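You operate a simulated robot arm through the tools that you are given. There is no shell and no other tool. Be economical: measure what you need, move in short steps, check, and stop when the job is done.

You are at the controls of a simulated robot arm. One attempt, no reset.

JOB
Put the white-edged block on the shelf under the long grey bench away on the top of the long grey bench. Put the green-ringed disc from the top of the long grey bench on top of the grey scanner. Take the grey cloth pad and leave it on the low shelf of the white desk. Take the 32 oil can from the shelf under the prep bench and put it in the inside of the green tray. Take the green brush from the front strip of the prep bench and put it on the purple tray. Put the black brush on the shelf of the grey desk away on the shelf under the prep bench. Fetch the 25 white cartridge from the shelf of the grey desk and stand it on the shelf under the packing bench. Turn the black fan switch to off. Close the grey filter drawer. Put the red-ringed disc on the top of the packing bench away on the top of the steel bench. Put the steel gauge block with the smallest size on its label from the top of the low bench on top of the orange label roll. Fetch the yellow-tipped chalk and stand it on the top of the black mat. Open the yellow rack bar. Do these in any order. Set down upright: grey cloth pad, oil can, white cartridge, steel gauge block, yellow-tipped chalk.

The check looks at the end state, three seconds after you hand in, the way a careful person would. Anything else that was tipped, shoved, dropped, spilled or broken makes it a failure. Flat cloth is picked up by pressing the open fingertips on it (5 to 10 N) and closing them slowly along it; thin cloth reads only 2 to 8 mm in the jaws.

ROBOT AND FRAMES
A 7-joint arm with a fingered hand on a trunk, on a base that drives. Base frame: it is fixed to the floor where the robot stands at the start and does not move with it; the origin is under the middle of the robot, x ahead of it, y to its left, z up; the surface under the hand at the start is at about z = 883. Readings come in mm, degrees, newtons and seconds.
With the tool pointing down near the work surface it reaches from about 100 to 660 mm from the robot's upright axis, wherever it stands. Its first joint turns from -69.0 to 172.0 degrees. Places, roughly: black brush (10x5x9 cm) [-3500, 100, 500]; black fan switch [-3300, 1100, 800]; green brush (8x5x9 cm) [-1700, -1700, 800]; green-ringed disc (5x5x2 cm) [500, 300, 900]; grey cloth pad (8x6x8 cm) [600, -400, 400]; grey filter drawer [-3300, 1100, 600]; grey scanner (7x13x4 cm) [-3300, 200, 900]; inside of the green tray (24x18 cm) [620, 0, 400]; low shelf of the white desk [600, 4500, 300]; oil can [0, -1750, 500]; orange label roll (6x6x4 cm) [-1400, 2700, 800]; purple tray (22x15x3 cm) [-900, -1800, 400]; red-ringed disc (4x4x2 cm) [-1200, 1300, 900]; shelf under the packing bench [-1200, 800, 400]; shelf under the prep bench (270x16 cm) [-1100, -1780, 380]; steel gauge block [-1500, 2750, 750]; top of the black mat [-1200, 2700, 800]; top of the long grey bench [800, 200, 900]; top of the steel bench [700, 2600, 900]; white cartridge [-3500, 250, 500]; white-edged block (6x4x2 cm) [600, 200, 400]; yellow rack bar [-3700, -1800, 1100]; yellow-tipped chalk (4x4x11 cm) [-1500, 3300, 900]. Payload 3.4 kg.
The tool frame sits at the grasp point between the pads (the TCP): z along the fingers, y along the line on which they close. The tips reach 25 mm beyond it. Largest opening 88 mm; the body of the gripper starts 29 mm behind the TCP. The gripper is a hand of 4 fingers: y runs from the thumb to the fingers, the wrist lies at [-13, -97, -162] in the tool frame, and closing takes about 1.5 s.
Orientation is that of the tool frame in the base frame, as a unit quaternion [w, x, y, z]. With the fingers straight down and the wrist toward the robot, the tool's x, y and z point along [0, 1, 0], [1, 0, 0] and [0, 0, -1] of the base frame.

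CONTROLS
- The arm moves only by the tool apply_moves. Its argument "series" is a list of rows, each a list of 6 numbers: the shift along the tool's x, y, z in mm, then the turn, a rotation vector about the tool's x, y, z in degrees. In form: [[x, y, z, ax, ay, az], ...]. A call has 1 to 8 rows; each row shifts and turns the commanded pose from where the row before left it, along the tool's axes as they then stand. "jaw" is the closure, from 0 (fully open) to 1 (shut), set as the call begins (left out, the last holds). Each row takes 0.2 s and may step no farther than 50 mm and 8.6 degrees from the row before; otherwise, or with a gripper value out of range, the whole call is refused. A pose out of reach is approached as far as the arm can. The call stops where the force on the tool passes 40 N (or 10 N more than at its start, if that is more) or the arm is blocked; 0.2 s more then pass. Each finger travels about 108 mm/s and halts on what it meets, pressing with about 26 N; the grip force reading is that of the motor and also rises with nothing between the fingers. The clock runs only during rows and for 0.2 s after the last one: add rows that do not move to give the fingers time. The reply holds the time, the measured pose of the TCP, the force on the tool along the base axes, the opening and the grip force, in the units named above and with some noise, with the torque about the TCP (base axes, N m) and any sound that the robot's microphone picked up.
- Cameras (640 x 400 px; columns grow to the right, rows downward): "scene" is now at [135.1, 24.1, 1186.8]; the picture's right is [0.25, -0.97, 0.00], its down [-0.56, -0.15, -0.82] and it looks along [0.79, 0.21, -0.58] (base axes); focal length 242 px, centre (320, 200). "wrist" rides on the gripper at [64, -83, -98] in the tool frame; the picture's right is [-0.62, 0.37, -0.69], its down [-0.71, -0.63, 0.30] and it looks along [-0.32, 0.68, 0.65] (tool axes); focal length 265 px, centre (320, 200). There is no depth. A picture from a camera that has moved, and an enlarged one, comes with that camera's place and axes in the base frame and with its lens.
- get_image(camera): a new picture of that camera. No time passes.
- raise_lower(by): slides the trunk up (or, below 0, down) by that many mm; the arm and the scene camera ride with it, the base frame stays. It gives what a move gives, with no picture.
- base_move(legs): drives the robot by 1 to 6 legs, each [ahead, left, turn to the left] in mm, mm and degrees, along the robot's own axes; the way and the turn of a leg run together, so that a leg with both is an arc; at most 1500 mm and 180 degrees a leg. The arm and the cameras ride along, it lands a little off, and it stops where it bumps. It gives what a move gives.
- curl_fingers(index, middle, ring, thumb_bend, thumb_turn): sets how far each is bent, from 0 (flat) to 100 (curled in); at 30 the hand is open as for a grip, at 70 the pads meet at the TCP. One left out holds its place. A second passes; each finger stops where it meets its share of the squeeze, and holds until it gets a number again. A gripper value or a shape takes the hand back. It gives what a move gives, with no picture; readings hold the bend of each and the force on the fingers (four entries, about 0 where the hand has none), thumb and palm. thumb_turn goes from beside the hand (0) to across from the fingers (100), as for a grip.
- preshape(shape): the hand has 4 fingers and takes this shape, open, in about a second: jaw (thumb against the fingers, like two jaws); tri (thumb and two fingers); tip (a fingertip pinch); poke (one finger out to press); point (the index stretched); flat (the hand flat); cup (the hand cupped); fist (a fist). The gripper value then closes the fingers along that shape, each until it touches; the sizes above hold for jaw. It gives what a move gives, with no picture.
- head_to(pan, tilt): turns the head with the scene camera to pan (to the left, within 86 degrees either way) and tilt (down, from -29 to 69), counted from straight ahead of the robot. It gives what a move gives.
- enlarge(camera, box): a new picture of the part [left, top, right, bottom] of that camera's present view, enlarged. No time passes.
- hand_in(): hands the job in; it is judged then, once.

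Go step by step. Nothing tells you exact positions but the pictures and the camera data: compare them with the known pose of the tool, close in by small moves and look again before you grip or let go. The budget is 556 turns and 354 pictures, counting those below and the enlarged ones. Unless the task says otherwise, let go and move clear before handing in.

The tools are called as a command line: name --pt "numbers of a row" for each row, then --argument value for the rest, lists and objects as JSON in quotes. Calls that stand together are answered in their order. apply_moves: Moves the arm, as the interface text tells. Its arguments: {"type":"object","properties":{"series":{"type":"array","items":{"type":"array","items":{"type":"number"}}},"jaw":{"type":"number"}},"required":["series"]} The other tools are called the same way: raise_lower (by) slides the trunk up or down; preshape (shape) gives the hand a shape; curl_fingers (index, middle, ring, thumb_bend, thumb_turn) moves the fingers one by one; base_move (legs) drives the base; head_to (pan, tilt) turns the head that bears the scene camera; get_image (camera) takes a picture; enlarge (camera, box) takes an enlarged picture of a part of a camera's view; hand_in () hands the job in.

At the start:

```text
clock: 0.0
ee_pos: [539.6, 101.7, 1053.8]
ee_rot: [0.0, 0.707, 0.707, 0.0]
ft_force: [0.0, 0.2, -0.2]
moment: [0.01, 0.0, 0.01]
opening: 87.5
gripper_force: 0.1
shape: jaw
bend: [30.0, 30.0, 30.0, 30.0, 98.0]
finger forces: [0.0, 0.0, 0.0, 0.0, 0.1, 0.1]
trunk travel left (down, up): [-490.0, 350.0]
robot x, y, heading: [2.5, 0.9, -0.1]
head pan, tilt: [14.6, 35.2]
```

scene: 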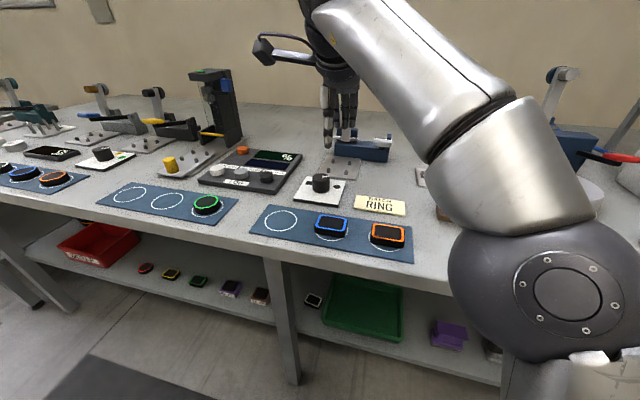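
wrist: 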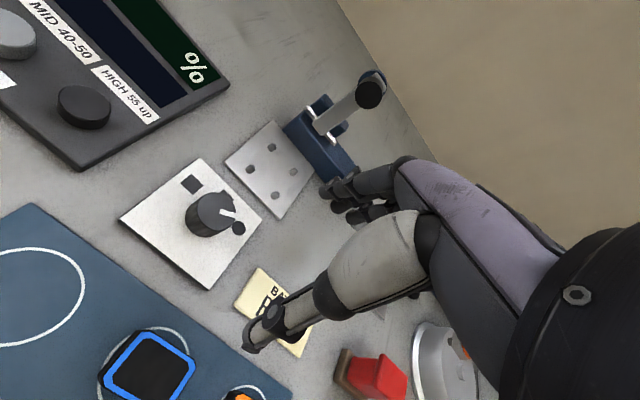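

I see the long grey bench ahead, with discs on blue mats and small blocks on the shelf below. I'll first look closer at the bench shelf and the green-ringed disc.

enlarge --camera "scene" --box '[40, 200, 360, 400]'

enlarge --camera "scene" --box '[280, 240, 520, 390]'

enlarge --camera "scene" --box '[0, 60, 320, 260]'

```text
2.00 times, centred on (200, 300) of scene
camera zoom: at [135.1, 24.1, 1186.8], right [0.25, -0.97, 0.0], down [-0.56, -0.15, -0.82], along [0.79, 0.21, -0.58], focal length 485 px, centre (560, 0)
```

zoom: 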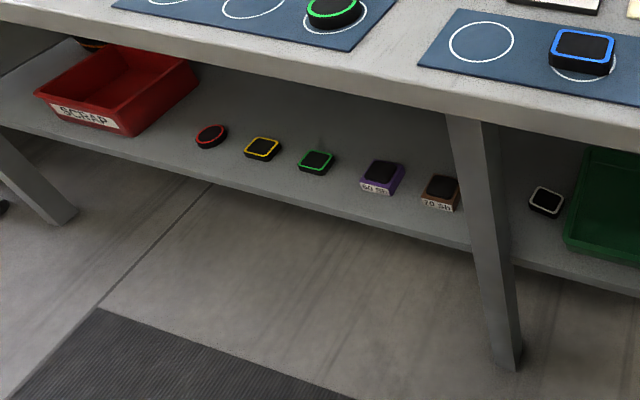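

```text
2.67 times, centred on (400, 315) of scene
camera zoom: at [135.1, 24.1, 1186.8], right [0.25, -0.97, 0.0], down [-0.56, -0.15, -0.82], along [0.79, 0.21, -0.58], focal length 646 px, centre (107, -107)
```

zoom: 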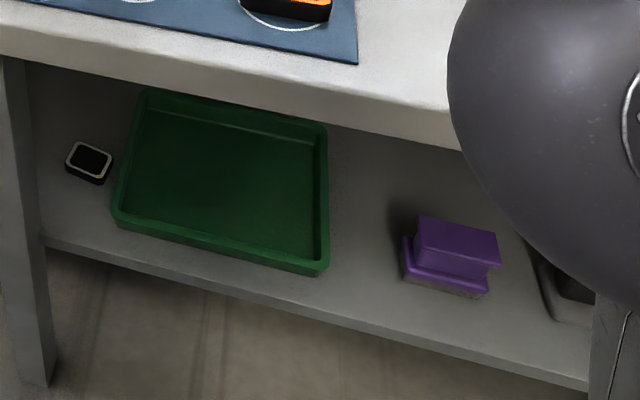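

```text
2.00 times, centred on (160, 160) of scene
camera zoom: at [135.1, 24.1, 1186.8], right [0.25, -0.97, 0.0], down [-0.56, -0.15, -0.82], along [0.79, 0.21, -0.58], focal length 485 px, centre (640, 280)
```

zoom: 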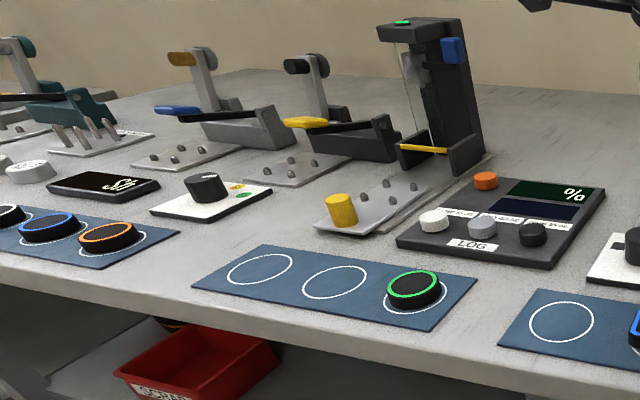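

The white-edged block sits near [614, 177, 390] on the shelf and the green disc near [465, 350, 893]. I'll look at the arm's shape and the right part of the bench (cloth pad) before moving.

head_to --pan -35 --tilt 45

get_image --camera "scene"

head_to --pan -75 --tilt 30

get_image --camera "scene"

head_to --pan 70 --tilt 20

get_image --camera "scene"

```text
clock: 1.2
ee_pos: [539.0, 101.2, 1054.1]
ee_rot: [0.001, 0.707, 0.707, 0.0]
ft_force: [0.4, 0.4, 0.3]
moment: [0.0, 0.02, 0.02]
opening: 87.6
gripper_force: 0.0
shape: jaw
bend: [30.0, 30.0, 30.0, 30.0, 98.0]
finger forces: [0.0, 0.0, 0.0, 0.0, 0.1, 0.0]
trunk travel left (down, up): [-490.0, 350.0]
robot x, y, heading: [0.3, 0.9, 0.1]
head pan, tilt: [-35.0, 45.0]
```

```text
348 pictures are left
camera scene: at [116.6, -44.7, 1172.3], right [-0.57, -0.82, 0.0], down [-0.58, 0.41, -0.71], along [0.58, -0.41, -0.71], focal length 242 px, centre (320, 200)
```

scene: 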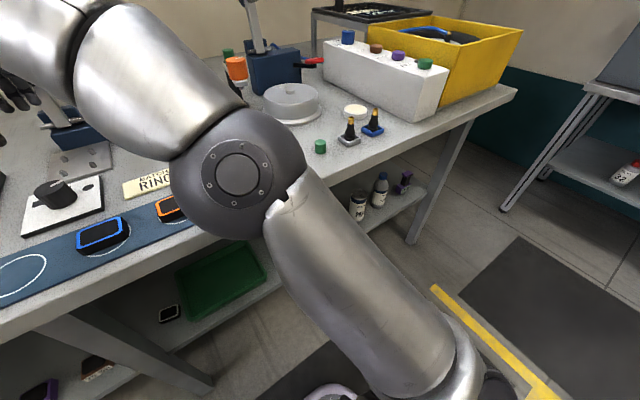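

```text
clock: 2.2
ee_pos: [539.8, 100.4, 1054.3]
ee_rot: [0.0, 0.708, 0.706, 0.001]
ft_force: [0.2, 0.1, -0.8]
moment: [0.0, -0.03, 0.0]
opening: 87.7
gripper_force: 0.0
shape: jaw
bend: [30.0, 30.0, 30.0, 30.0, 98.0]
finger forces: [0.0, 0.0, 0.0, 0.0, 0.0, 0.1]
trunk travel left (down, up): [-490.0, 350.0]
robot x, y, heading: [0.3, -2.3, 0.1]
head pan, tilt: [-75.0, 30.0]
```

```text
347 pictures are left
camera scene: at [73.4, -85.5, 1194.8], right [-0.97, -0.26, 0.0], down [-0.13, 0.48, -0.87], along [0.22, -0.84, -0.5], focal length 242 px, centre (320, 200)
```

scene: 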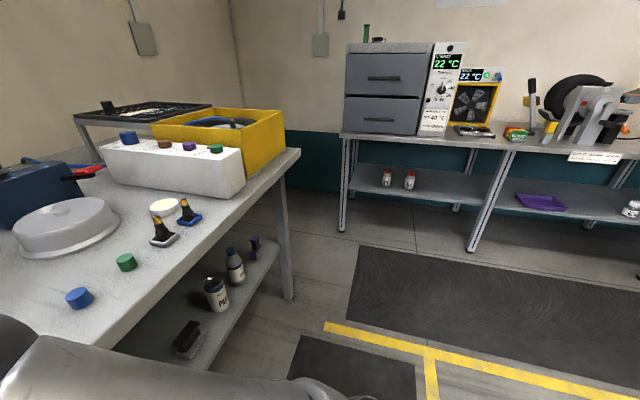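

```text
clock: 4.5
ee_pos: [538.8, 100.8, 1054.6]
ee_rot: [0.0, 0.707, 0.707, 0.001]
ft_force: [0.4, -0.6, 1.1]
moment: [0.01, -0.01, -0.02]
opening: 87.5
gripper_force: 0.1
shape: jaw
bend: [30.0, 30.0, 30.0, 30.0, 98.0]
finger forces: [0.0, 0.0, 0.1, 0.0, 0.0, 0.1]
trunk travel left (down, up): [-490.0, 350.0]
robot x, y, heading: [-1.7, -0.6, -0.0]
head pan, tilt: [70.0, 20.0]
```

```text
346 pictures are left
camera scene: at [81.8, 89.4, 1210.9], right [0.94, -0.34, 0.0], down [-0.12, -0.32, -0.94], along [0.32, 0.88, -0.34], focal length 242 px, centre (320, 200)
```

scene: 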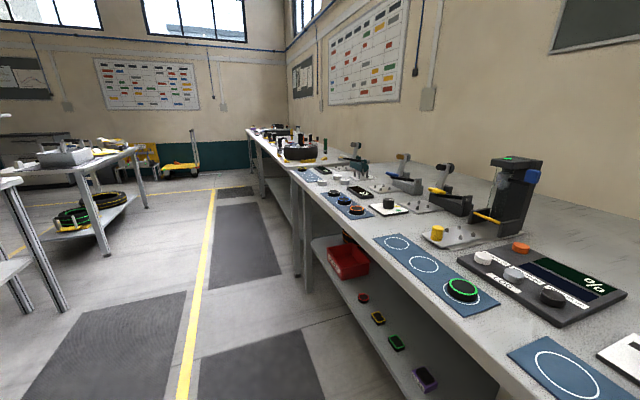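

The arm's elbow is out to the right, so with the trunk fully lowered the whole arm fits under the bench top. I'll back off, then lower the trunk.

base_move --legs '[[-330, 0, 0]]'

raise_lower --by -480

head_to --pan 15 --tilt 20

get_image --camera "scene"

get_image --camera "wrist"

```text
clock: 6.7
ee_pos: [208.6, 101.4, 1055.0]
ee_rot: [0.0, 0.708, 0.707, 0.001]
ft_force: [-0.1, 0.7, -0.4]
moment: [-0.01, -0.01, 0.0]
opening: 87.4
gripper_force: 0.0
shape: jaw
bend: [30.0, 30.0, 30.0, 30.0, 98.0]
finger forces: [0.1, 0.0, 0.0, 0.1, 0.0, 0.1]
trunk travel left (down, up): [-490.0, 350.0]
robot x, y, heading: [-327.5, 3.9, -0.1]
head pan, tilt: [70.0, 20.0]
```

```text
refused: -480 is not a number from -400 to 400
```

```text
clock: 8.0
ee_pos: [209.4, 102.1, 1053.9]
ee_rot: [0.0, 0.707, 0.707, 0.0]
ft_force: [-0.2, -0.5, 1.3]
moment: [0.0, 0.04, 0.03]
opening: 87.5
gripper_force: 0.0
shape: jaw
bend: [30.0, 30.0, 30.0, 30.0, 98.0]
finger forces: [0.0, 0.1, 0.0, 0.1, 0.1, 0.0]
trunk travel left (down, up): [-490.0, 350.0]
robot x, y, heading: [-328.0, -1.1, 0.2]
head pan, tilt: [15.0, 20.0]
```

```text
345 pictures are left
camera scene: at [-190.2, 26.0, 1210.9], right [0.26, -0.97, 0.0], down [-0.33, -0.09, -0.94], along [0.91, 0.24, -0.34], focal length 242 px, centre (320, 200)
```

scene: 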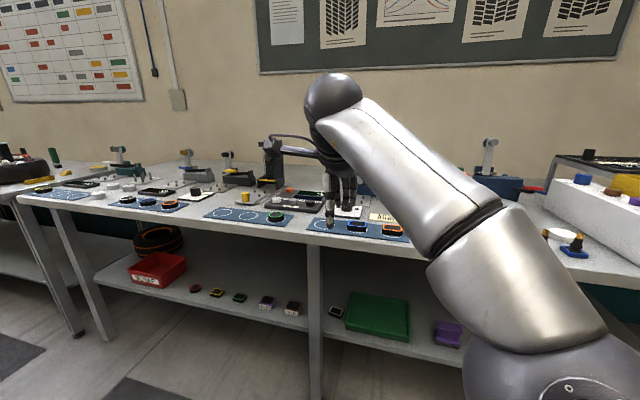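

```text
344 pictures are left
camera wrist: at [126.1, 165.9, 1153.3], right [0.37, -0.62, 0.69], down [-0.63, -0.71, -0.3], along [0.68, -0.32, -0.65], focal length 265 px, centre (320, 200)
```

wrist: 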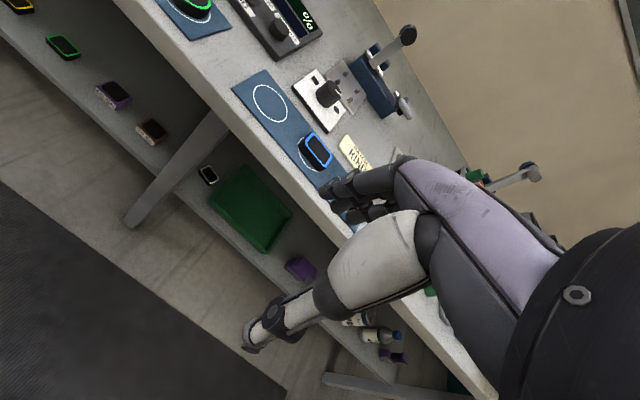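

The leg of the bench stands just left of the block, and the green tray just right of it. I'll lower the trunk, turn to come in from the right, and look again.

raise_lower --by -300

raise_lower --by -180

head_to --pan 20 --tilt 20

get_image --camera "scene"

get_image --camera "wrist"

```text
clock: 11.0
ee_pos: [208.3, 101.0, 753.1]
ee_rot: [0.0, 0.707, 0.707, 0.0]
ft_force: [0.8, 0.6, 0.3]
moment: [0.0, 0.0, 0.03]
opening: 87.4
gripper_force: 0.1
shape: jaw
bend: [30.0, 30.0, 30.0, 30.0, 98.0]
finger forces: [0.0, 0.0, 0.1, 0.0, 0.1, 0.0]
trunk travel left (down, up): [-190.0, 650.0]
robot x, y, heading: [-333.4, -3.0, 0.1]
head pan, tilt: [15.0, 20.0]
```

```text
clock: 13.0
ee_pos: [208.8, 101.9, 574.0]
ee_rot: [0.0, 0.708, 0.707, 0.001]
ft_force: [-0.9, -0.6, -0.6]
moment: [-0.02, 0.01, -0.02]
opening: 87.6
gripper_force: 0.1
shape: jaw
bend: [30.0, 30.0, 30.0, 30.0, 98.0]
finger forces: [0.1, 0.0, 0.0, 0.1, 0.0, 0.0]
trunk travel left (down, up): [-10.0, 830.0]
robot x, y, heading: [-330.8, -2.5, 0.2]
head pan, tilt: [15.0, 20.0]
```

```text
clock: 13.6
ee_pos: [208.9, 100.9, 574.1]
ee_rot: [0.001, 0.707, 0.707, -0.001]
ft_force: [0.8, 0.1, 0.4]
moment: [-0.03, 0.01, 0.03]
opening: 87.5
gripper_force: 0.0
shape: jaw
bend: [30.0, 30.0, 30.0, 30.0, 98.0]
finger forces: [0.1, 0.0, 0.0, 0.0, 0.1, 0.1]
trunk travel left (down, up): [-10.0, 830.0]
robot x, y, heading: [-328.8, -1.8, -0.1]
head pan, tilt: [20.0, 20.0]
```

```text
343 pictures are left
camera scene: at [-192.6, 33.7, 730.9], right [0.34, -0.94, 0.0], down [-0.32, -0.12, -0.94], along [0.88, 0.32, -0.34], focal length 242 px, centre (320, 200)
```

scene: 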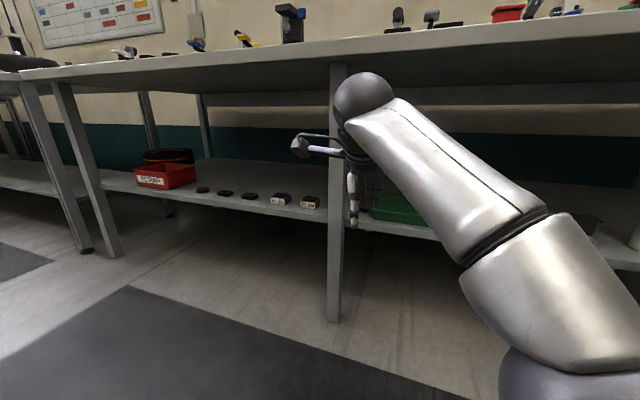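

```text
342 pictures are left
camera wrist: at [126.1, 165.9, 673.3], right [0.37, -0.62, 0.69], down [-0.63, -0.71, -0.3], along [0.68, -0.32, -0.65], focal length 265 px, centre (320, 200)
```

wrist: 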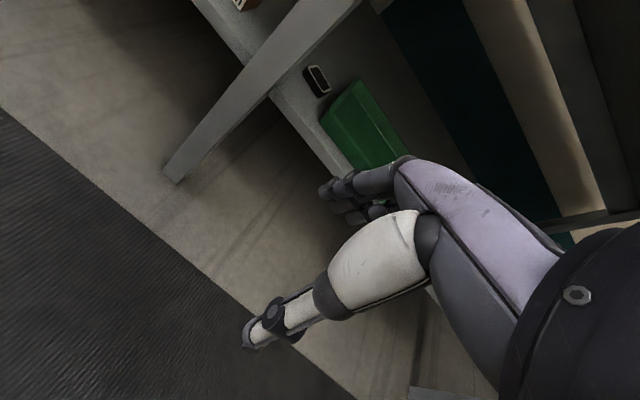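

The block lies just right of the leg and left of the green tray. I'll turn 25° left, slide right, and tilt the fingers forward.

base_move --legs '[[0, 0, 25], [0, -339, 0], [100, 0, 0]]'

apply_moves --pt "0 0 0 -7.5 0 0" --pt "0 0 0 -7.5 0 0" --pt "0 0 0 -7.5 0 0" --pt "0 0 0 -7.5 0 0" --pt "0 0 0 0 0 0"

get_image --camera "wrist"

get_image --camera "scene"

```text
clock: 17.9
ee_pos: [351.1, 54.4, 574.1]
ee_rot: [0.001, 0.537, 0.844, 0.001]
ft_force: [-0.5, 0.4, 0.3]
moment: [0.0, -0.04, 0.01]
opening: 87.5
gripper_force: 0.0
shape: jaw
bend: [30.0, 30.0, 30.0, 30.0, 98.0]
finger forces: [0.0, 0.1, 0.1, 0.0, 0.1, 0.0]
trunk travel left (down, up): [-10.0, 830.0]
robot x, y, heading: [-96.2, -265.9, 25.1]
head pan, tilt: [20.0, 20.0]
```

```text
clock: 19.1
ee_pos: [351.0, 55.3, 574.4]
ee_rot: [0.139, 0.518, 0.815, 0.219]
ft_force: [0.2, -0.5, 0.2]
moment: [-0.01, -0.01, 0.01]
opening: 87.8
gripper_force: 0.0
shape: jaw
bend: [30.0, 30.0, 30.0, 30.0, 98.0]
finger forces: [0.0, 0.2, 0.1, 0.0, 0.0, 0.0]
trunk travel left (down, up): [-10.0, 830.0]
robot x, y, heading: [-92.9, -267.6, 25.1]
head pan, tilt: [20.0, 20.0]
```

```text
341 pictures are left
camera wrist: at [214.8, 61.3, 618.5], right [0.24, -0.57, 0.78], down [-0.05, -0.81, -0.58], along [0.97, 0.09, -0.22], focal length 265 px, centre (320, 200)
```

wrist: 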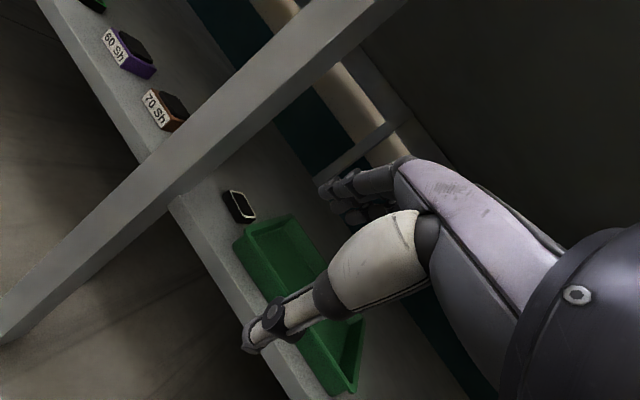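

```text
340 pictures are left
camera scene: at [16.8, -176.6, 730.9], right [0.71, -0.71, 0.0], down [-0.24, -0.24, -0.94], along [0.66, 0.66, -0.34], focal length 242 px, centre (320, 200)
```

scene: 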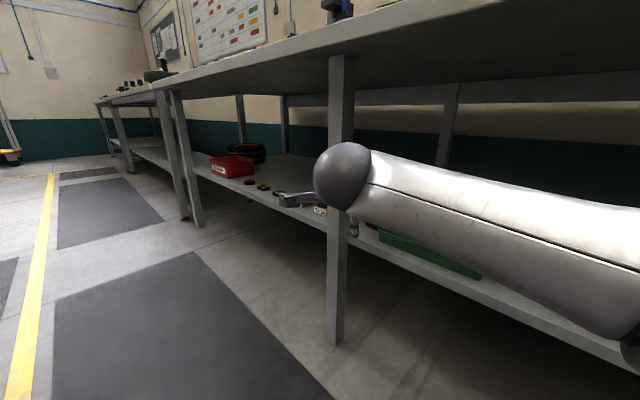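

The wrist camera sees the block clearly; triangulated it is near [605, 170, 410]. I'll enlarge to get its orientation.

enlarge --camera "wrist" --box '[190, 160, 290, 240]'

```text
5.00 times, centred on (240, 200) of wrist
camera zoom: at [214.8, 61.3, 618.5], right [0.24, -0.57, 0.78], down [-0.05, -0.81, -0.58], along [0.97, 0.09, -0.22], focal length 1327 px, centre (720, 200)
```

zoom: 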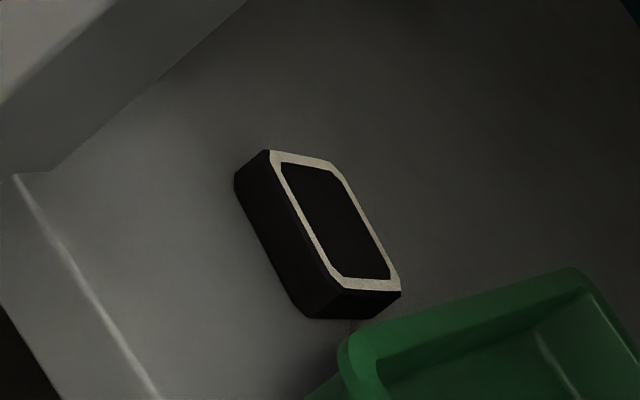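

Block long axis points nearly along y (about 77°), centre near [610, 167]. I'll drive in under the bench, then yaw the hand to about heading 10°.

base_move --legs '[[220, 0, 0]]'

apply_moves --pt "0 0 0 0 -3.75 6.5" --pt "0 0 0 0 -3.75 6.5" --pt "0 0 0 0 0 0"

get_image --camera "wrist"

get_image --camera "scene"

```text
clock: 20.8
ee_pos: [550.8, 150.4, 574.5]
ee_rot: [0.139, 0.519, 0.815, 0.218]
ft_force: [-0.9, 0.1, -0.2]
moment: [-0.01, -0.01, 0.01]
opening: 87.7
gripper_force: 0.1
shape: jaw
bend: [30.0, 30.0, 30.0, 30.0, 98.0]
finger forces: [0.0, 0.1, 0.0, 0.1, 0.0, 0.0]
trunk travel left (down, up): [-10.0, 830.0]
robot x, y, heading: [107.6, -170.6, 24.9]
head pan, tilt: [20.0, 20.0]
```

```text
clock: 21.6
ee_pos: [552.1, 147.8, 572.8]
ee_rot: [0.167, 0.621, 0.74, 0.198]
ft_force: [0.0, 0.7, -0.3]
moment: [-0.01, 0.01, -0.01]
opening: 87.8
gripper_force: 0.2
shape: jaw
bend: [30.0, 30.0, 30.0, 30.0, 98.0]
finger forces: [0.1, 0.0, 0.1, 0.0, 0.0, 0.1]
trunk travel left (down, up): [-10.0, 830.0]
robot x, y, heading: [106.7, -171.2, 24.9]
head pan, tilt: [20.0, 20.0]
```

```text
338 pictures are left
camera wrist: at [421.4, 190.9, 618.6], right [0.08, -0.62, 0.78], down [-0.26, -0.77, -0.58], along [0.96, -0.16, -0.22], focal length 265 px, centre (320, 200)
```

wrist: 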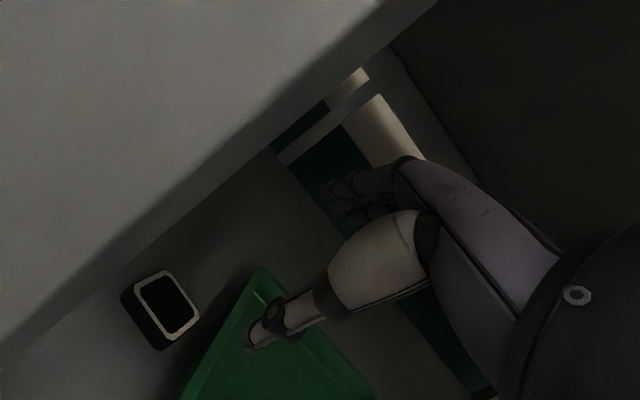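

```text
337 pictures are left
camera scene: at [217.1, -82.7, 730.9], right [0.71, -0.71, 0.0], down [-0.24, -0.24, -0.94], along [0.66, 0.67, -0.34], focal length 242 px, centre (320, 200)
```

scene: 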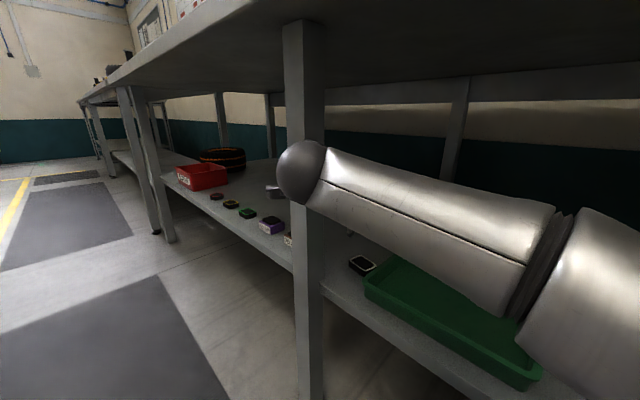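

Triangulating both views: block top centre ≈ [595, 168, 424], shelf ≈ 403. There's ample headroom, so I'll return the hand to nearly vertical and hover above the block.

apply_moves --pt "0 0 0 8.33 0 0" --pt "0 0 0 8.33 0 0" --pt "0 0 0 8.33 0 0" --pt "6 19 43 0 0 0" --pt "6 18 30 0 0 0" --pt "0 0 0 0 0 0"

get_image --camera "wrist"

get_image --camera "scene"

```text
clock: 22.7
ee_pos: [570.3, 166.2, 526.9]
ee_rot: [0.025, 0.631, 0.775, 0.041]
ft_force: [-21.2, -18.1, 13.0]
moment: [2.18, -0.74, 2.55]
opening: 88.0
gripper_force: 0.1
shape: jaw
bend: [30.0, 30.0, 30.0, 30.0, 98.0]
finger forces: [0.1, 0.1, 0.0, 0.0, 0.1, 0.0]
trunk travel left (down, up): [-10.0, 830.0]
robot x, y, heading: [105.8, -172.2, 25.3]
head pan, tilt: [20.0, 20.0]
stopped in row 5: the force on the tool passed its limit at 95 N (the readings are from after the stop); the commanded pose is now the measured one
```

```text
336 pictures are left
camera wrist: at [467.9, 209.8, 620.0], right [0.42, -0.55, 0.72], down [-0.44, -0.82, -0.37], along [0.79, -0.16, -0.59], focal length 265 px, centre (320, 200)
```

wrist: 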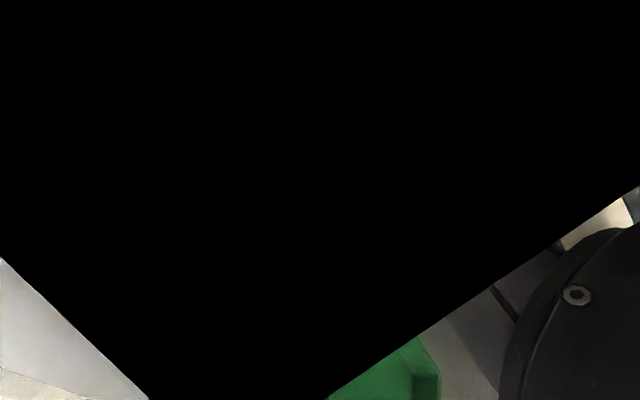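

```text
335 pictures are left
camera scene: at [213.5, -85.2, 731.9], right [0.71, -0.7, 0.0], down [-0.24, -0.24, -0.94], along [0.66, 0.67, -0.34], focal length 242 px, centre (320, 200)
```

scene: 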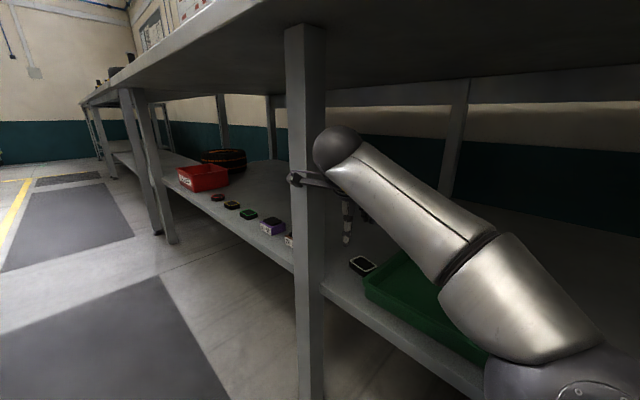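

The wrist-camera boom struck the bench leg (left of the hand). I'll back straight off to the right first.

apply_moves --pt "-30 0 0 0 0 0" --pt "-40 0 0 0 0 0" --pt "0 0 0 0 0 0"

get_image --camera "wrist"

```text
clock: 23.5
ee_pos: [589.6, 98.6, 520.7]
ee_rot: [0.025, 0.634, 0.772, 0.036]
ft_force: [-0.4, -0.1, -0.1]
moment: [-0.01, 0.0, 0.0]
opening: 88.0
gripper_force: 0.1
shape: jaw
bend: [30.0, 30.0, 30.0, 30.0, 98.0]
finger forces: [0.0, 0.0, 0.0, 0.1, 0.0, 0.0]
trunk travel left (down, up): [-10.0, 830.0]
robot x, y, heading: [103.4, -170.9, 25.2]
head pan, tilt: [20.0, 20.0]
```

```text
334 pictures are left
camera wrist: at [486.9, 142.8, 614.1], right [0.42, -0.55, 0.72], down [-0.45, -0.82, -0.36], along [0.79, -0.17, -0.59], focal length 265 px, centre (320, 200)
```

wrist: 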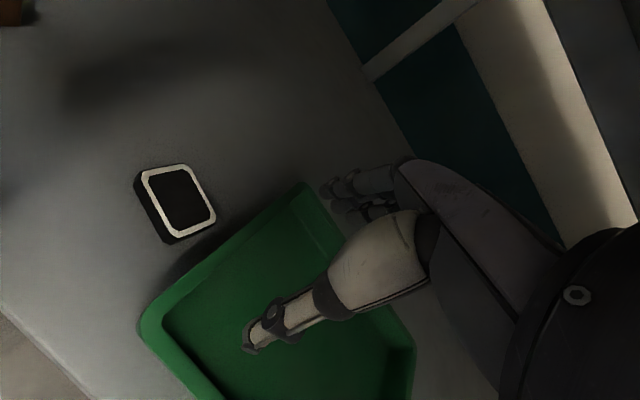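

Clear again, no lasting contact; block still at ≈[598,166]. Now I yaw the hand to heading −12° and tilt it slightly back so the boom passes behind the leg.

apply_moves --pt "0 0 0 0 -0.64 7.3" --pt "0 0 0 0 -0.64 7.3" --pt "0 0 0 0 -0.64 7.3" --pt "0 0 0 7.5 0 0" --pt "0 0 0 7.5 0 0" --pt "0 0 0 0 0 0"

get_image --camera "wrist"

get_image --camera "scene"

```text
clock: 24.9
ee_pos: [589.2, 98.8, 521.5]
ee_rot: [-0.07, 0.767, 0.636, -0.055]
ft_force: [-0.1, 0.4, 0.4]
moment: [0.02, -0.02, 0.01]
opening: 88.0
gripper_force: 0.0
shape: jaw
bend: [30.0, 30.0, 30.0, 30.0, 98.0]
finger forces: [0.0, 0.0, 0.0, 0.1, 0.0, 0.0]
trunk travel left (down, up): [-10.0, 830.0]
robot x, y, heading: [103.3, -174.2, 24.8]
head pan, tilt: [20.0, 20.0]
```

```text
333 pictures are left
camera wrist: at [536.4, 173.7, 634.9], right [0.36, -0.7, 0.61], down [-0.79, -0.58, -0.19], along [0.49, -0.42, -0.77], focal length 265 px, centre (320, 200)
```

wrist: 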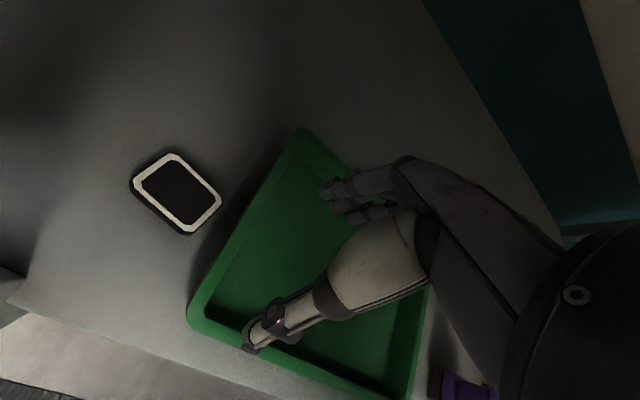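

```text
332 pictures are left
camera scene: at [216.3, -82.7, 730.9], right [0.71, -0.7, 0.0], down [-0.24, -0.24, -0.94], along [0.66, 0.67, -0.34], focal length 242 px, centre (320, 200)
```

scene: 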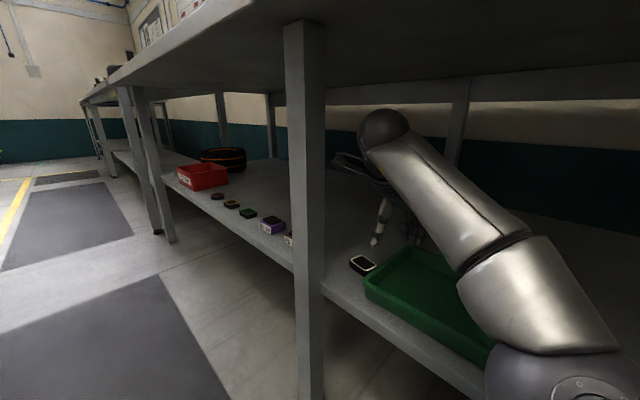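

Block at ≈[597,168,424] with its long axis along 78°, matching my hand heading. Sliding left over it.

apply_moves --pt "35 -3 0 0 0 0" --pt "34 -3 1 0 0 0" --pt "0 0 0 0 0 0"

get_image --camera "wrist"

get_image --camera "scene"

```text
clock: 25.7
ee_pos: [583.7, 111.2, 514.5]
ee_rot: [-0.071, 0.767, 0.635, -0.053]
ft_force: [7.5, -5.7, 3.9]
moment: [1.06, 1.29, -0.34]
opening: 88.0
gripper_force: 0.0
shape: jaw
bend: [30.0, 30.0, 30.0, 30.0, 98.0]
finger forces: [0.1, 0.0, 0.0, 0.1, 0.1, 0.0]
out of reach, approached as far as the arm can: row 1, 2
trunk travel left (down, up): [-10.0, 830.0]
robot x, y, heading: [105.3, -173.0, 25.1]
head pan, tilt: [20.0, 20.0]
```

```text
331 pictures are left
camera wrist: at [532.2, 186.4, 628.3], right [0.36, -0.7, 0.61], down [-0.8, -0.57, -0.19], along [0.49, -0.42, -0.77], focal length 265 px, centre (320, 200)
```

wrist: 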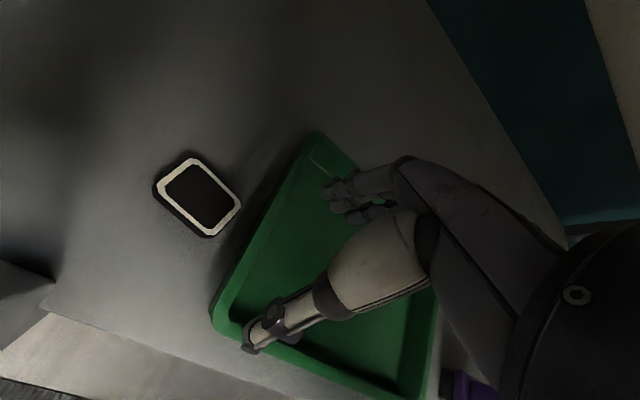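

```text
330 pictures are left
camera scene: at [216.9, -83.5, 731.0], right [0.71, -0.71, 0.0], down [-0.24, -0.24, -0.94], along [0.66, 0.67, -0.34], focal length 242 px, centre (320, 200)
```

scene: 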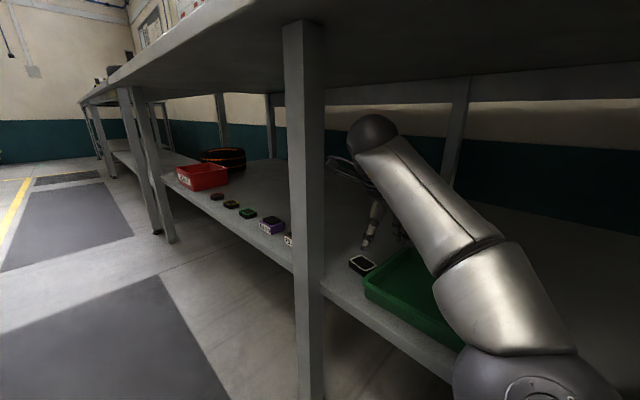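

The arm hit a reach limit and the boom is likely brushing the leg, so this heading won't do. I'll shift right, and instead grip the block lengthwise with the hand yawed to point left along the shelf.

base_move --legs '[[0, -74, 0], [48, 0, 0]]'

apply_moves --pt "0 0 0 0 1.3 -7.4" --pt "0 0 0 0 1.3 -7.4" --pt "0 0 0 0 1.3 -7.4" --pt "0 0 0 0 1.3 -7.4" --pt "0 0 0 0 1.3 -7.4" --pt "0 0 0 0 1.3 -7.4" --pt "0 0 0 0 0 0"

get_image --camera "scene"

```text
clock: 27.3
ee_pos: [656.9, 66.1, 515.5]
ee_rot: [-0.07, 0.766, 0.637, -0.055]
ft_force: [-0.3, 0.1, -0.6]
moment: [0.06, -0.01, 0.01]
opening: 87.8
gripper_force: 0.0
shape: jaw
bend: [30.0, 30.0, 30.0, 30.0, 98.0]
finger forces: [0.0, 0.0, 0.0, 0.0, 0.0, 0.1]
trunk travel left (down, up): [-10.0, 830.0]
robot x, y, heading: [186.5, -220.9, 25.3]
head pan, tilt: [20.0, 20.0]
```

```text
clock: 28.9
ee_pos: [657.1, 67.2, 515.3]
ee_rot: [-0.127, 0.47, 0.873, 0.027]
ft_force: [-0.4, 0.1, 0.7]
moment: [-0.02, -0.04, -0.03]
opening: 87.9
gripper_force: 0.1
shape: jaw
bend: [30.0, 30.0, 30.0, 30.0, 98.0]
finger forces: [0.1, 0.0, 0.0, 0.0, 0.0, 0.1]
trunk travel left (down, up): [-10.0, 830.0]
robot x, y, heading: [179.7, -218.7, 25.4]
head pan, tilt: [20.0, 20.0]
```

```text
329 pictures are left
camera scene: at [291.5, -129.6, 730.9], right [0.71, -0.7, 0.0], down [-0.24, -0.24, -0.94], along [0.66, 0.67, -0.34], focal length 242 px, centre (320, 200)
```

scene: 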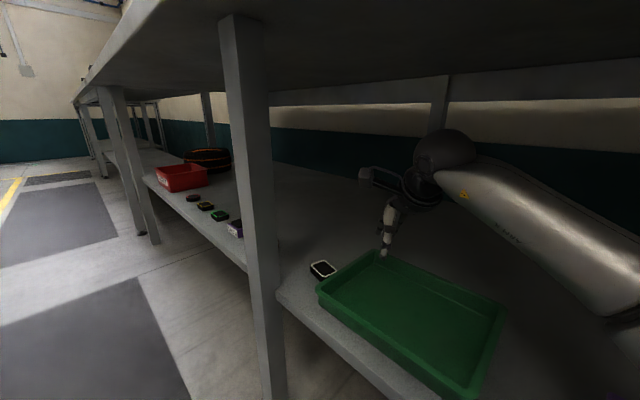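

Contact is gone. I'll finish yawing the hand to heading ~77° and straighten the roll that crept in.

apply_moves --pt "0 0 0 1.04 -2.85 -7.1" --pt "0 0 0 1.04 -2.85 -7.1" --pt "0 0 0 1.04 -2.85 -7.1" --pt "0 0 0 1.04 -2.85 -7.1" --pt "0 0 0 1.04 -2.85 -7.1" --pt "0 0 0 1.04 -2.85 -7.1" --pt "0 0 0 0 0 0"

get_image --camera "wrist"

get_image --camera "scene"

```text
clock: 30.7
ee_pos: [656.4, -9.8, 519.4]
ee_rot: [-0.022, 0.187, 0.981, -0.04]
ft_force: [0.2, 0.0, 0.0]
moment: [0.02, -0.01, -0.01]
opening: 88.0
gripper_force: 0.0
shape: jaw
bend: [30.0, 30.0, 30.0, 30.0, 98.0]
finger forces: [0.0, 0.1, 0.1, 0.1, 0.0, 0.1]
out of reach, approached as far as the arm can: row 5, 6
trunk travel left (down, up): [-10.0, 830.0]
robot x, y, heading: [190.0, -241.5, 21.6]
head pan, tilt: [20.0, 20.0]
stopped in row 7: the arm was blocked; the commanded pose is now the measured one
```

```text
328 pictures are left
camera wrist: at [571.3, -56.6, 627.9], right [0.75, 0.16, 0.64], down [0.42, -0.87, -0.27], along [0.51, 0.47, -0.72], focal length 265 px, centre (320, 200)
```

wrist: 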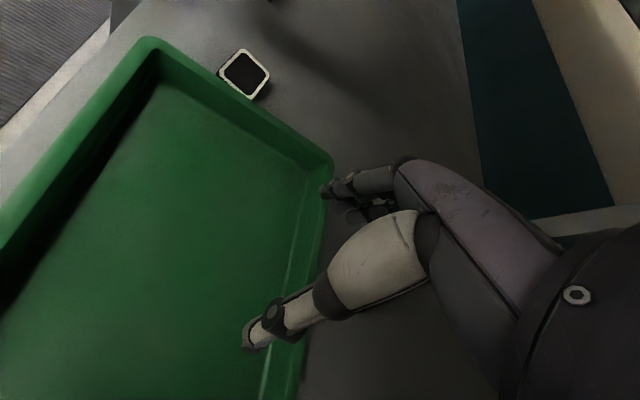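

```text
327 pictures are left
camera scene: at [295.6, -161.7, 731.2], right [0.66, -0.75, 0.01], down [-0.24, -0.23, -0.94], along [0.71, 0.63, -0.33], focal length 242 px, centre (320, 200)
```

scene: 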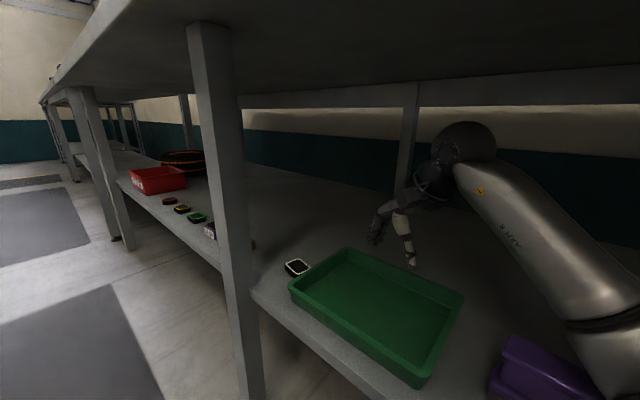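

The arm got blocked and the base was nudged; the elbow must have touched something to the right. I'll look there.

head_to --pan -15 --tilt 35

get_image --camera "scene"

head_to --pan -50 --tilt 35

get_image --camera "scene"

```text
clock: 31.7
ee_pos: [657.0, -8.5, 517.6]
ee_rot: [-0.024, 0.186, 0.981, -0.043]
ft_force: [-0.4, -0.1, 0.1]
moment: [0.0, -0.01, -0.03]
opening: 87.7
gripper_force: 0.1
shape: jaw
bend: [30.0, 30.0, 30.0, 30.0, 98.0]
finger forces: [0.1, 0.1, 0.0, 0.0, 0.1, 0.1]
trunk travel left (down, up): [-10.0, 830.0]
robot x, y, heading: [188.6, -244.3, 22.0]
head pan, tilt: [-15.0, 35.0]
```

```text
326 pictures are left
camera scene: at [316.7, -212.6, 708.4], right [0.12, -0.99, 0.0], down [-0.56, -0.07, -0.82], along [0.82, 0.1, -0.57], focal length 242 px, centre (320, 200)
```

scene: 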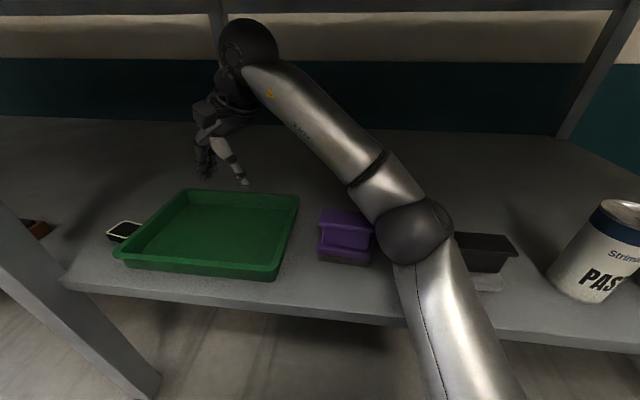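

```text
clock: 32.7
ee_pos: [656.9, -7.2, 514.4]
ee_rot: [-0.026, 0.186, 0.981, -0.044]
ft_force: [0.1, 0.4, 1.0]
moment: [0.0, 0.0, 0.0]
opening: 87.6
gripper_force: 0.0
shape: jaw
bend: [30.0, 30.0, 30.0, 30.0, 98.0]
finger forces: [0.0, 0.1, 0.0, 0.1, 0.0, 0.0]
trunk travel left (down, up): [-10.0, 830.0]
robot x, y, heading: [187.8, -241.7, 22.1]
head pan, tilt: [-50.0, 35.0]
```

```text
325 pictures are left
camera scene: at [307.9, -264.5, 708.0], right [-0.47, -0.88, -0.01], down [-0.5, 0.27, -0.82], along [0.73, -0.39, -0.57], focal length 242 px, centre (320, 200)
```

scene: 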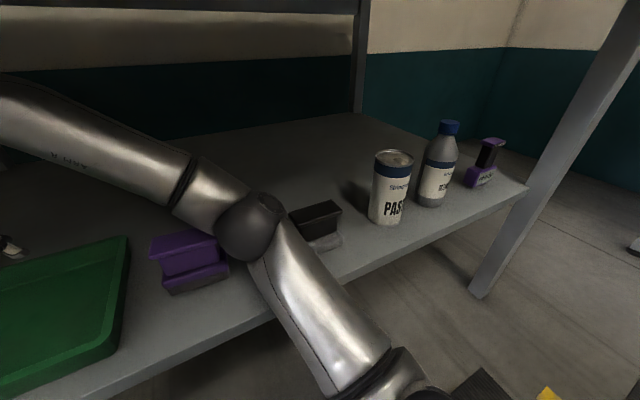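

The elbow swung low over the shelf and the purple block beside the tray seems to have been nudged some centimetres. I'll raise the trunk to lift the elbow clear, back straight out, and then inspect.

raise_lower --by 60

base_move --legs '[[-324, 131, 0]]'

head_to --pan -22 --tilt 30

get_image --camera "scene"

```text
clock: 33.7
ee_pos: [660.9, -6.6, 567.6]
ee_rot: [-0.032, 0.184, 0.981, -0.047]
ft_force: [-0.1, -0.8, 0.0]
moment: [-0.01, 0.0, -0.01]
opening: 87.9
gripper_force: 0.1
shape: jaw
bend: [30.0, 30.0, 30.0, 30.0, 98.0]
finger forces: [0.0, 0.0, 0.0, 0.1, 0.1, 0.0]
trunk travel left (down, up): [-70.0, 770.0]
robot x, y, heading: [190.4, -245.0, 21.7]
head pan, tilt: [-50.0, 35.0]
```

```text
clock: 36.0
ee_pos: [310.5, -6.5, 567.8]
ee_rot: [-0.032, 0.186, 0.981, -0.047]
ft_force: [-0.9, 0.4, -0.1]
moment: [-0.01, -0.02, -0.01]
opening: 87.8
gripper_force: 0.0
shape: jaw
bend: [30.0, 30.0, 30.0, 30.0, 98.0]
finger forces: [0.0, 0.0, 0.0, 0.0, 0.0, 0.0]
trunk travel left (down, up): [-70.0, 770.0]
robot x, y, heading: [-160.2, -242.8, 21.9]
head pan, tilt: [-50.0, 35.0]
```

```text
clock: 36.9
ee_pos: [310.6, -5.0, 567.7]
ee_rot: [-0.032, 0.184, 0.981, -0.047]
ft_force: [-0.4, 0.9, 0.2]
moment: [0.0, 0.0, -0.01]
opening: 88.0
gripper_force: 0.1
shape: jaw
bend: [30.0, 30.0, 30.0, 30.0, 98.0]
finger forces: [0.0, 0.1, 0.1, 0.0, 0.0, 0.0]
trunk travel left (down, up): [-70.0, 770.0]
robot x, y, heading: [-166.1, -242.6, 21.9]
head pan, tilt: [-22.0, 30.0]
```

```text
324 pictures are left
camera scene: at [-25.3, -221.8, 774.8], right [0.0, -1.0, 0.0], down [-0.5, 0.0, -0.87], along [0.87, 0.0, -0.5], focal length 242 px, centre (320, 200)
```

scene: 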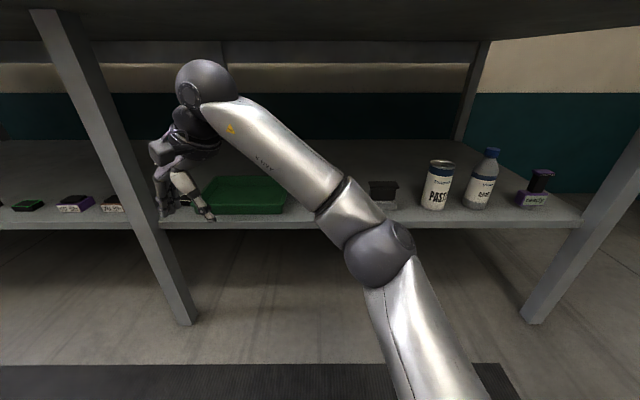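

The purple block is hidden behind the arm. I'll back off, square up and raise the trunk to compare with the first picture.

base_move --legs '[[-190, 0, -22], [0, 310, 0]]'

raise_lower --by 400

head_to --pan 0 --tilt 35

get_image --camera "scene"

```text
clock: 40.1
ee_pos: [178.9, 74.0, 567.9]
ee_rot: [-0.04, 0.369, 0.928, -0.04]
ft_force: [0.1, 0.7, -0.5]
moment: [0.05, 0.02, 0.0]
opening: 87.7
gripper_force: 0.2
shape: jaw
bend: [30.0, 30.0, 30.0, 30.0, 98.0]
finger forces: [0.0, 0.0, 0.0, 0.0, 0.0, 0.0]
trunk travel left (down, up): [-70.0, 770.0]
robot x, y, heading: [-346.2, 32.8, -0.3]
head pan, tilt: [-22.0, 30.0]
```

```text
clock: 44.0
ee_pos: [179.6, 73.7, 967.9]
ee_rot: [-0.04, 0.369, 0.928, -0.04]
ft_force: [-0.5, -0.1, -0.1]
moment: [0.02, 0.01, -0.02]
opening: 87.8
gripper_force: 0.1
shape: jaw
bend: [30.0, 30.0, 30.0, 30.0, 98.0]
finger forces: [0.1, 0.0, 0.0, 0.0, 0.0, 0.0]
trunk travel left (down, up): [-470.0, 370.0]
robot x, y, heading: [-344.6, 32.0, -0.1]
head pan, tilt: [-22.0, 30.0]
```

```text
clock: 44.8
ee_pos: [180.0, 73.4, 968.1]
ee_rot: [-0.04, 0.369, 0.928, -0.04]
ft_force: [0.2, -0.4, -0.1]
moment: [0.01, -0.01, 0.02]
opening: 88.0
gripper_force: 0.1
shape: jaw
bend: [30.0, 30.0, 30.0, 30.0, 98.0]
finger forces: [0.0, 0.0, 0.0, 0.1, 0.0, 0.0]
trunk travel left (down, up): [-470.0, 370.0]
robot x, y, heading: [-346.4, 35.8, 0.0]
head pan, tilt: [0.0, 35.0]
```

```text
323 pictures are left
camera scene: at [-208.7, 33.7, 1167.1], right [0.0, -1.0, 0.0], down [-0.57, 0.0, -0.82], along [0.82, 0.0, -0.57], focal length 242 px, centre (320, 200)
```

scene: 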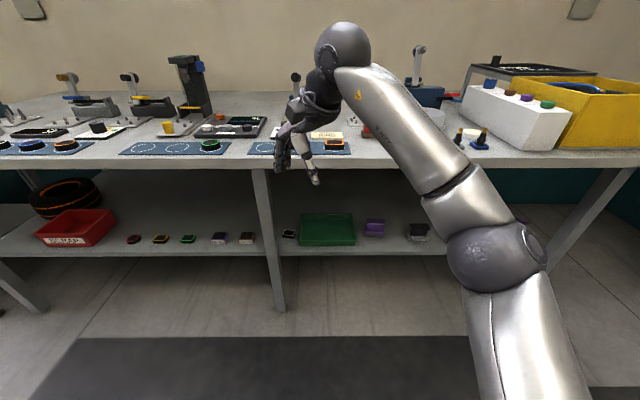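

enlarge --camera "scene" --box '[270, 190, 450, 270]'

```text
3.56 times, centred on (360, 230) of scene
camera zoom: at [-208.7, 33.7, 1167.1], right [0.0, -1.0, 0.0], down [-0.57, 0.0, -0.82], along [0.82, 0.0, -0.57], focal length 862 px, centre (178, 93)
```

zoom: 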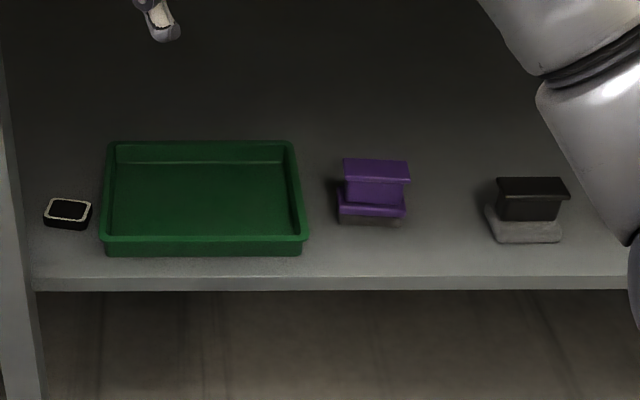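

Compared with the first picture (using the tray as reference), the purple block was shoved about 38 mm in x and 37 mm in y. I'll put it back: first restoring the hand to its neutral orientation.

apply_moves --pt "0 0 0 -1.11 0 7.75" --pt "0 0 0 -1.11 0 7.75" --pt "0 0 0 -1.11 0 7.75" --pt "0 0 0 -1.11 0 7.75" --pt "0 0 0 -1.11 0 7.75" --pt "0 0 0 -1.11 0 7.75" --pt "0 0 0 0 0 0"

base_move --legs '[[0, -352, 0]]'

raise_lower --by -380

get_image --camera "wrist"

get_image --camera "scene"

```text
clock: 46.4
ee_pos: [179.2, 73.3, 967.1]
ee_rot: [0.0, 0.707, 0.707, 0.0]
ft_force: [-0.4, 0.4, -0.4]
moment: [-0.02, 0.03, 0.0]
opening: 88.1
gripper_force: 0.0
shape: jaw
bend: [30.0, 30.0, 30.0, 30.0, 98.0]
finger forces: [0.1, 0.1, 0.1, 0.0, 0.0, 0.0]
trunk travel left (down, up): [-470.0, 370.0]
robot x, y, heading: [-345.5, 30.9, -0.5]
head pan, tilt: [0.0, 35.0]
```

```text
clock: 48.7
ee_pos: [178.9, -281.3, 967.8]
ee_rot: [0.0, 0.707, 0.707, -0.001]
ft_force: [-0.1, -0.7, 0.4]
moment: [0.01, 0.0, -0.01]
opening: 87.8
gripper_force: 0.0
shape: jaw
bend: [30.0, 30.0, 30.0, 30.0, 98.0]
finger forces: [0.0, 0.0, 0.1, 0.0, 0.1, 0.0]
trunk travel left (down, up): [-470.0, 370.0]
robot x, y, heading: [-349.2, -320.4, -0.4]
head pan, tilt: [0.0, 35.0]
```

```text
clock: 52.4
ee_pos: [178.4, -280.2, 587.9]
ee_rot: [-0.001, 0.707, 0.707, 0.0]
ft_force: [1.2, 0.5, -0.2]
moment: [0.01, -0.01, -0.01]
opening: 87.9
gripper_force: 0.0
shape: jaw
bend: [30.0, 30.0, 30.0, 30.0, 98.0]
finger forces: [0.0, 0.0, 0.0, 0.0, 0.0, 0.0]
trunk travel left (down, up): [-90.0, 750.0]
robot x, y, heading: [-352.0, -320.1, -0.3]
head pan, tilt: [0.0, 35.0]
```

```text
321 pictures are left
camera wrist: at [95.3, -215.8, 687.9], right [0.37, -0.62, 0.69], down [-0.63, -0.71, -0.3], along [0.68, -0.32, -0.65], focal length 265 px, centre (320, 200)
```

wrist: 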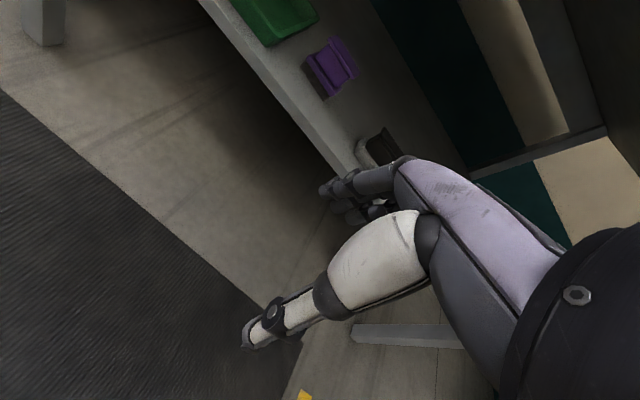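

```text
320 pictures are left
camera scene: at [-210.5, -319.6, 787.1], right [-0.01, -1.0, 0.0], down [-0.57, 0.0, -0.82], along [0.82, 0.0, -0.57], focal length 242 px, centre (320, 200)
```

scene: 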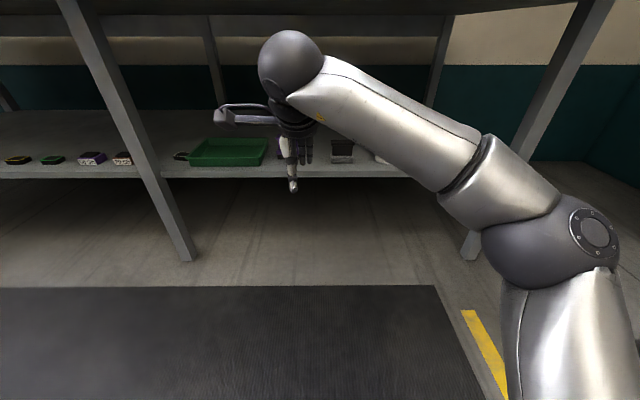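

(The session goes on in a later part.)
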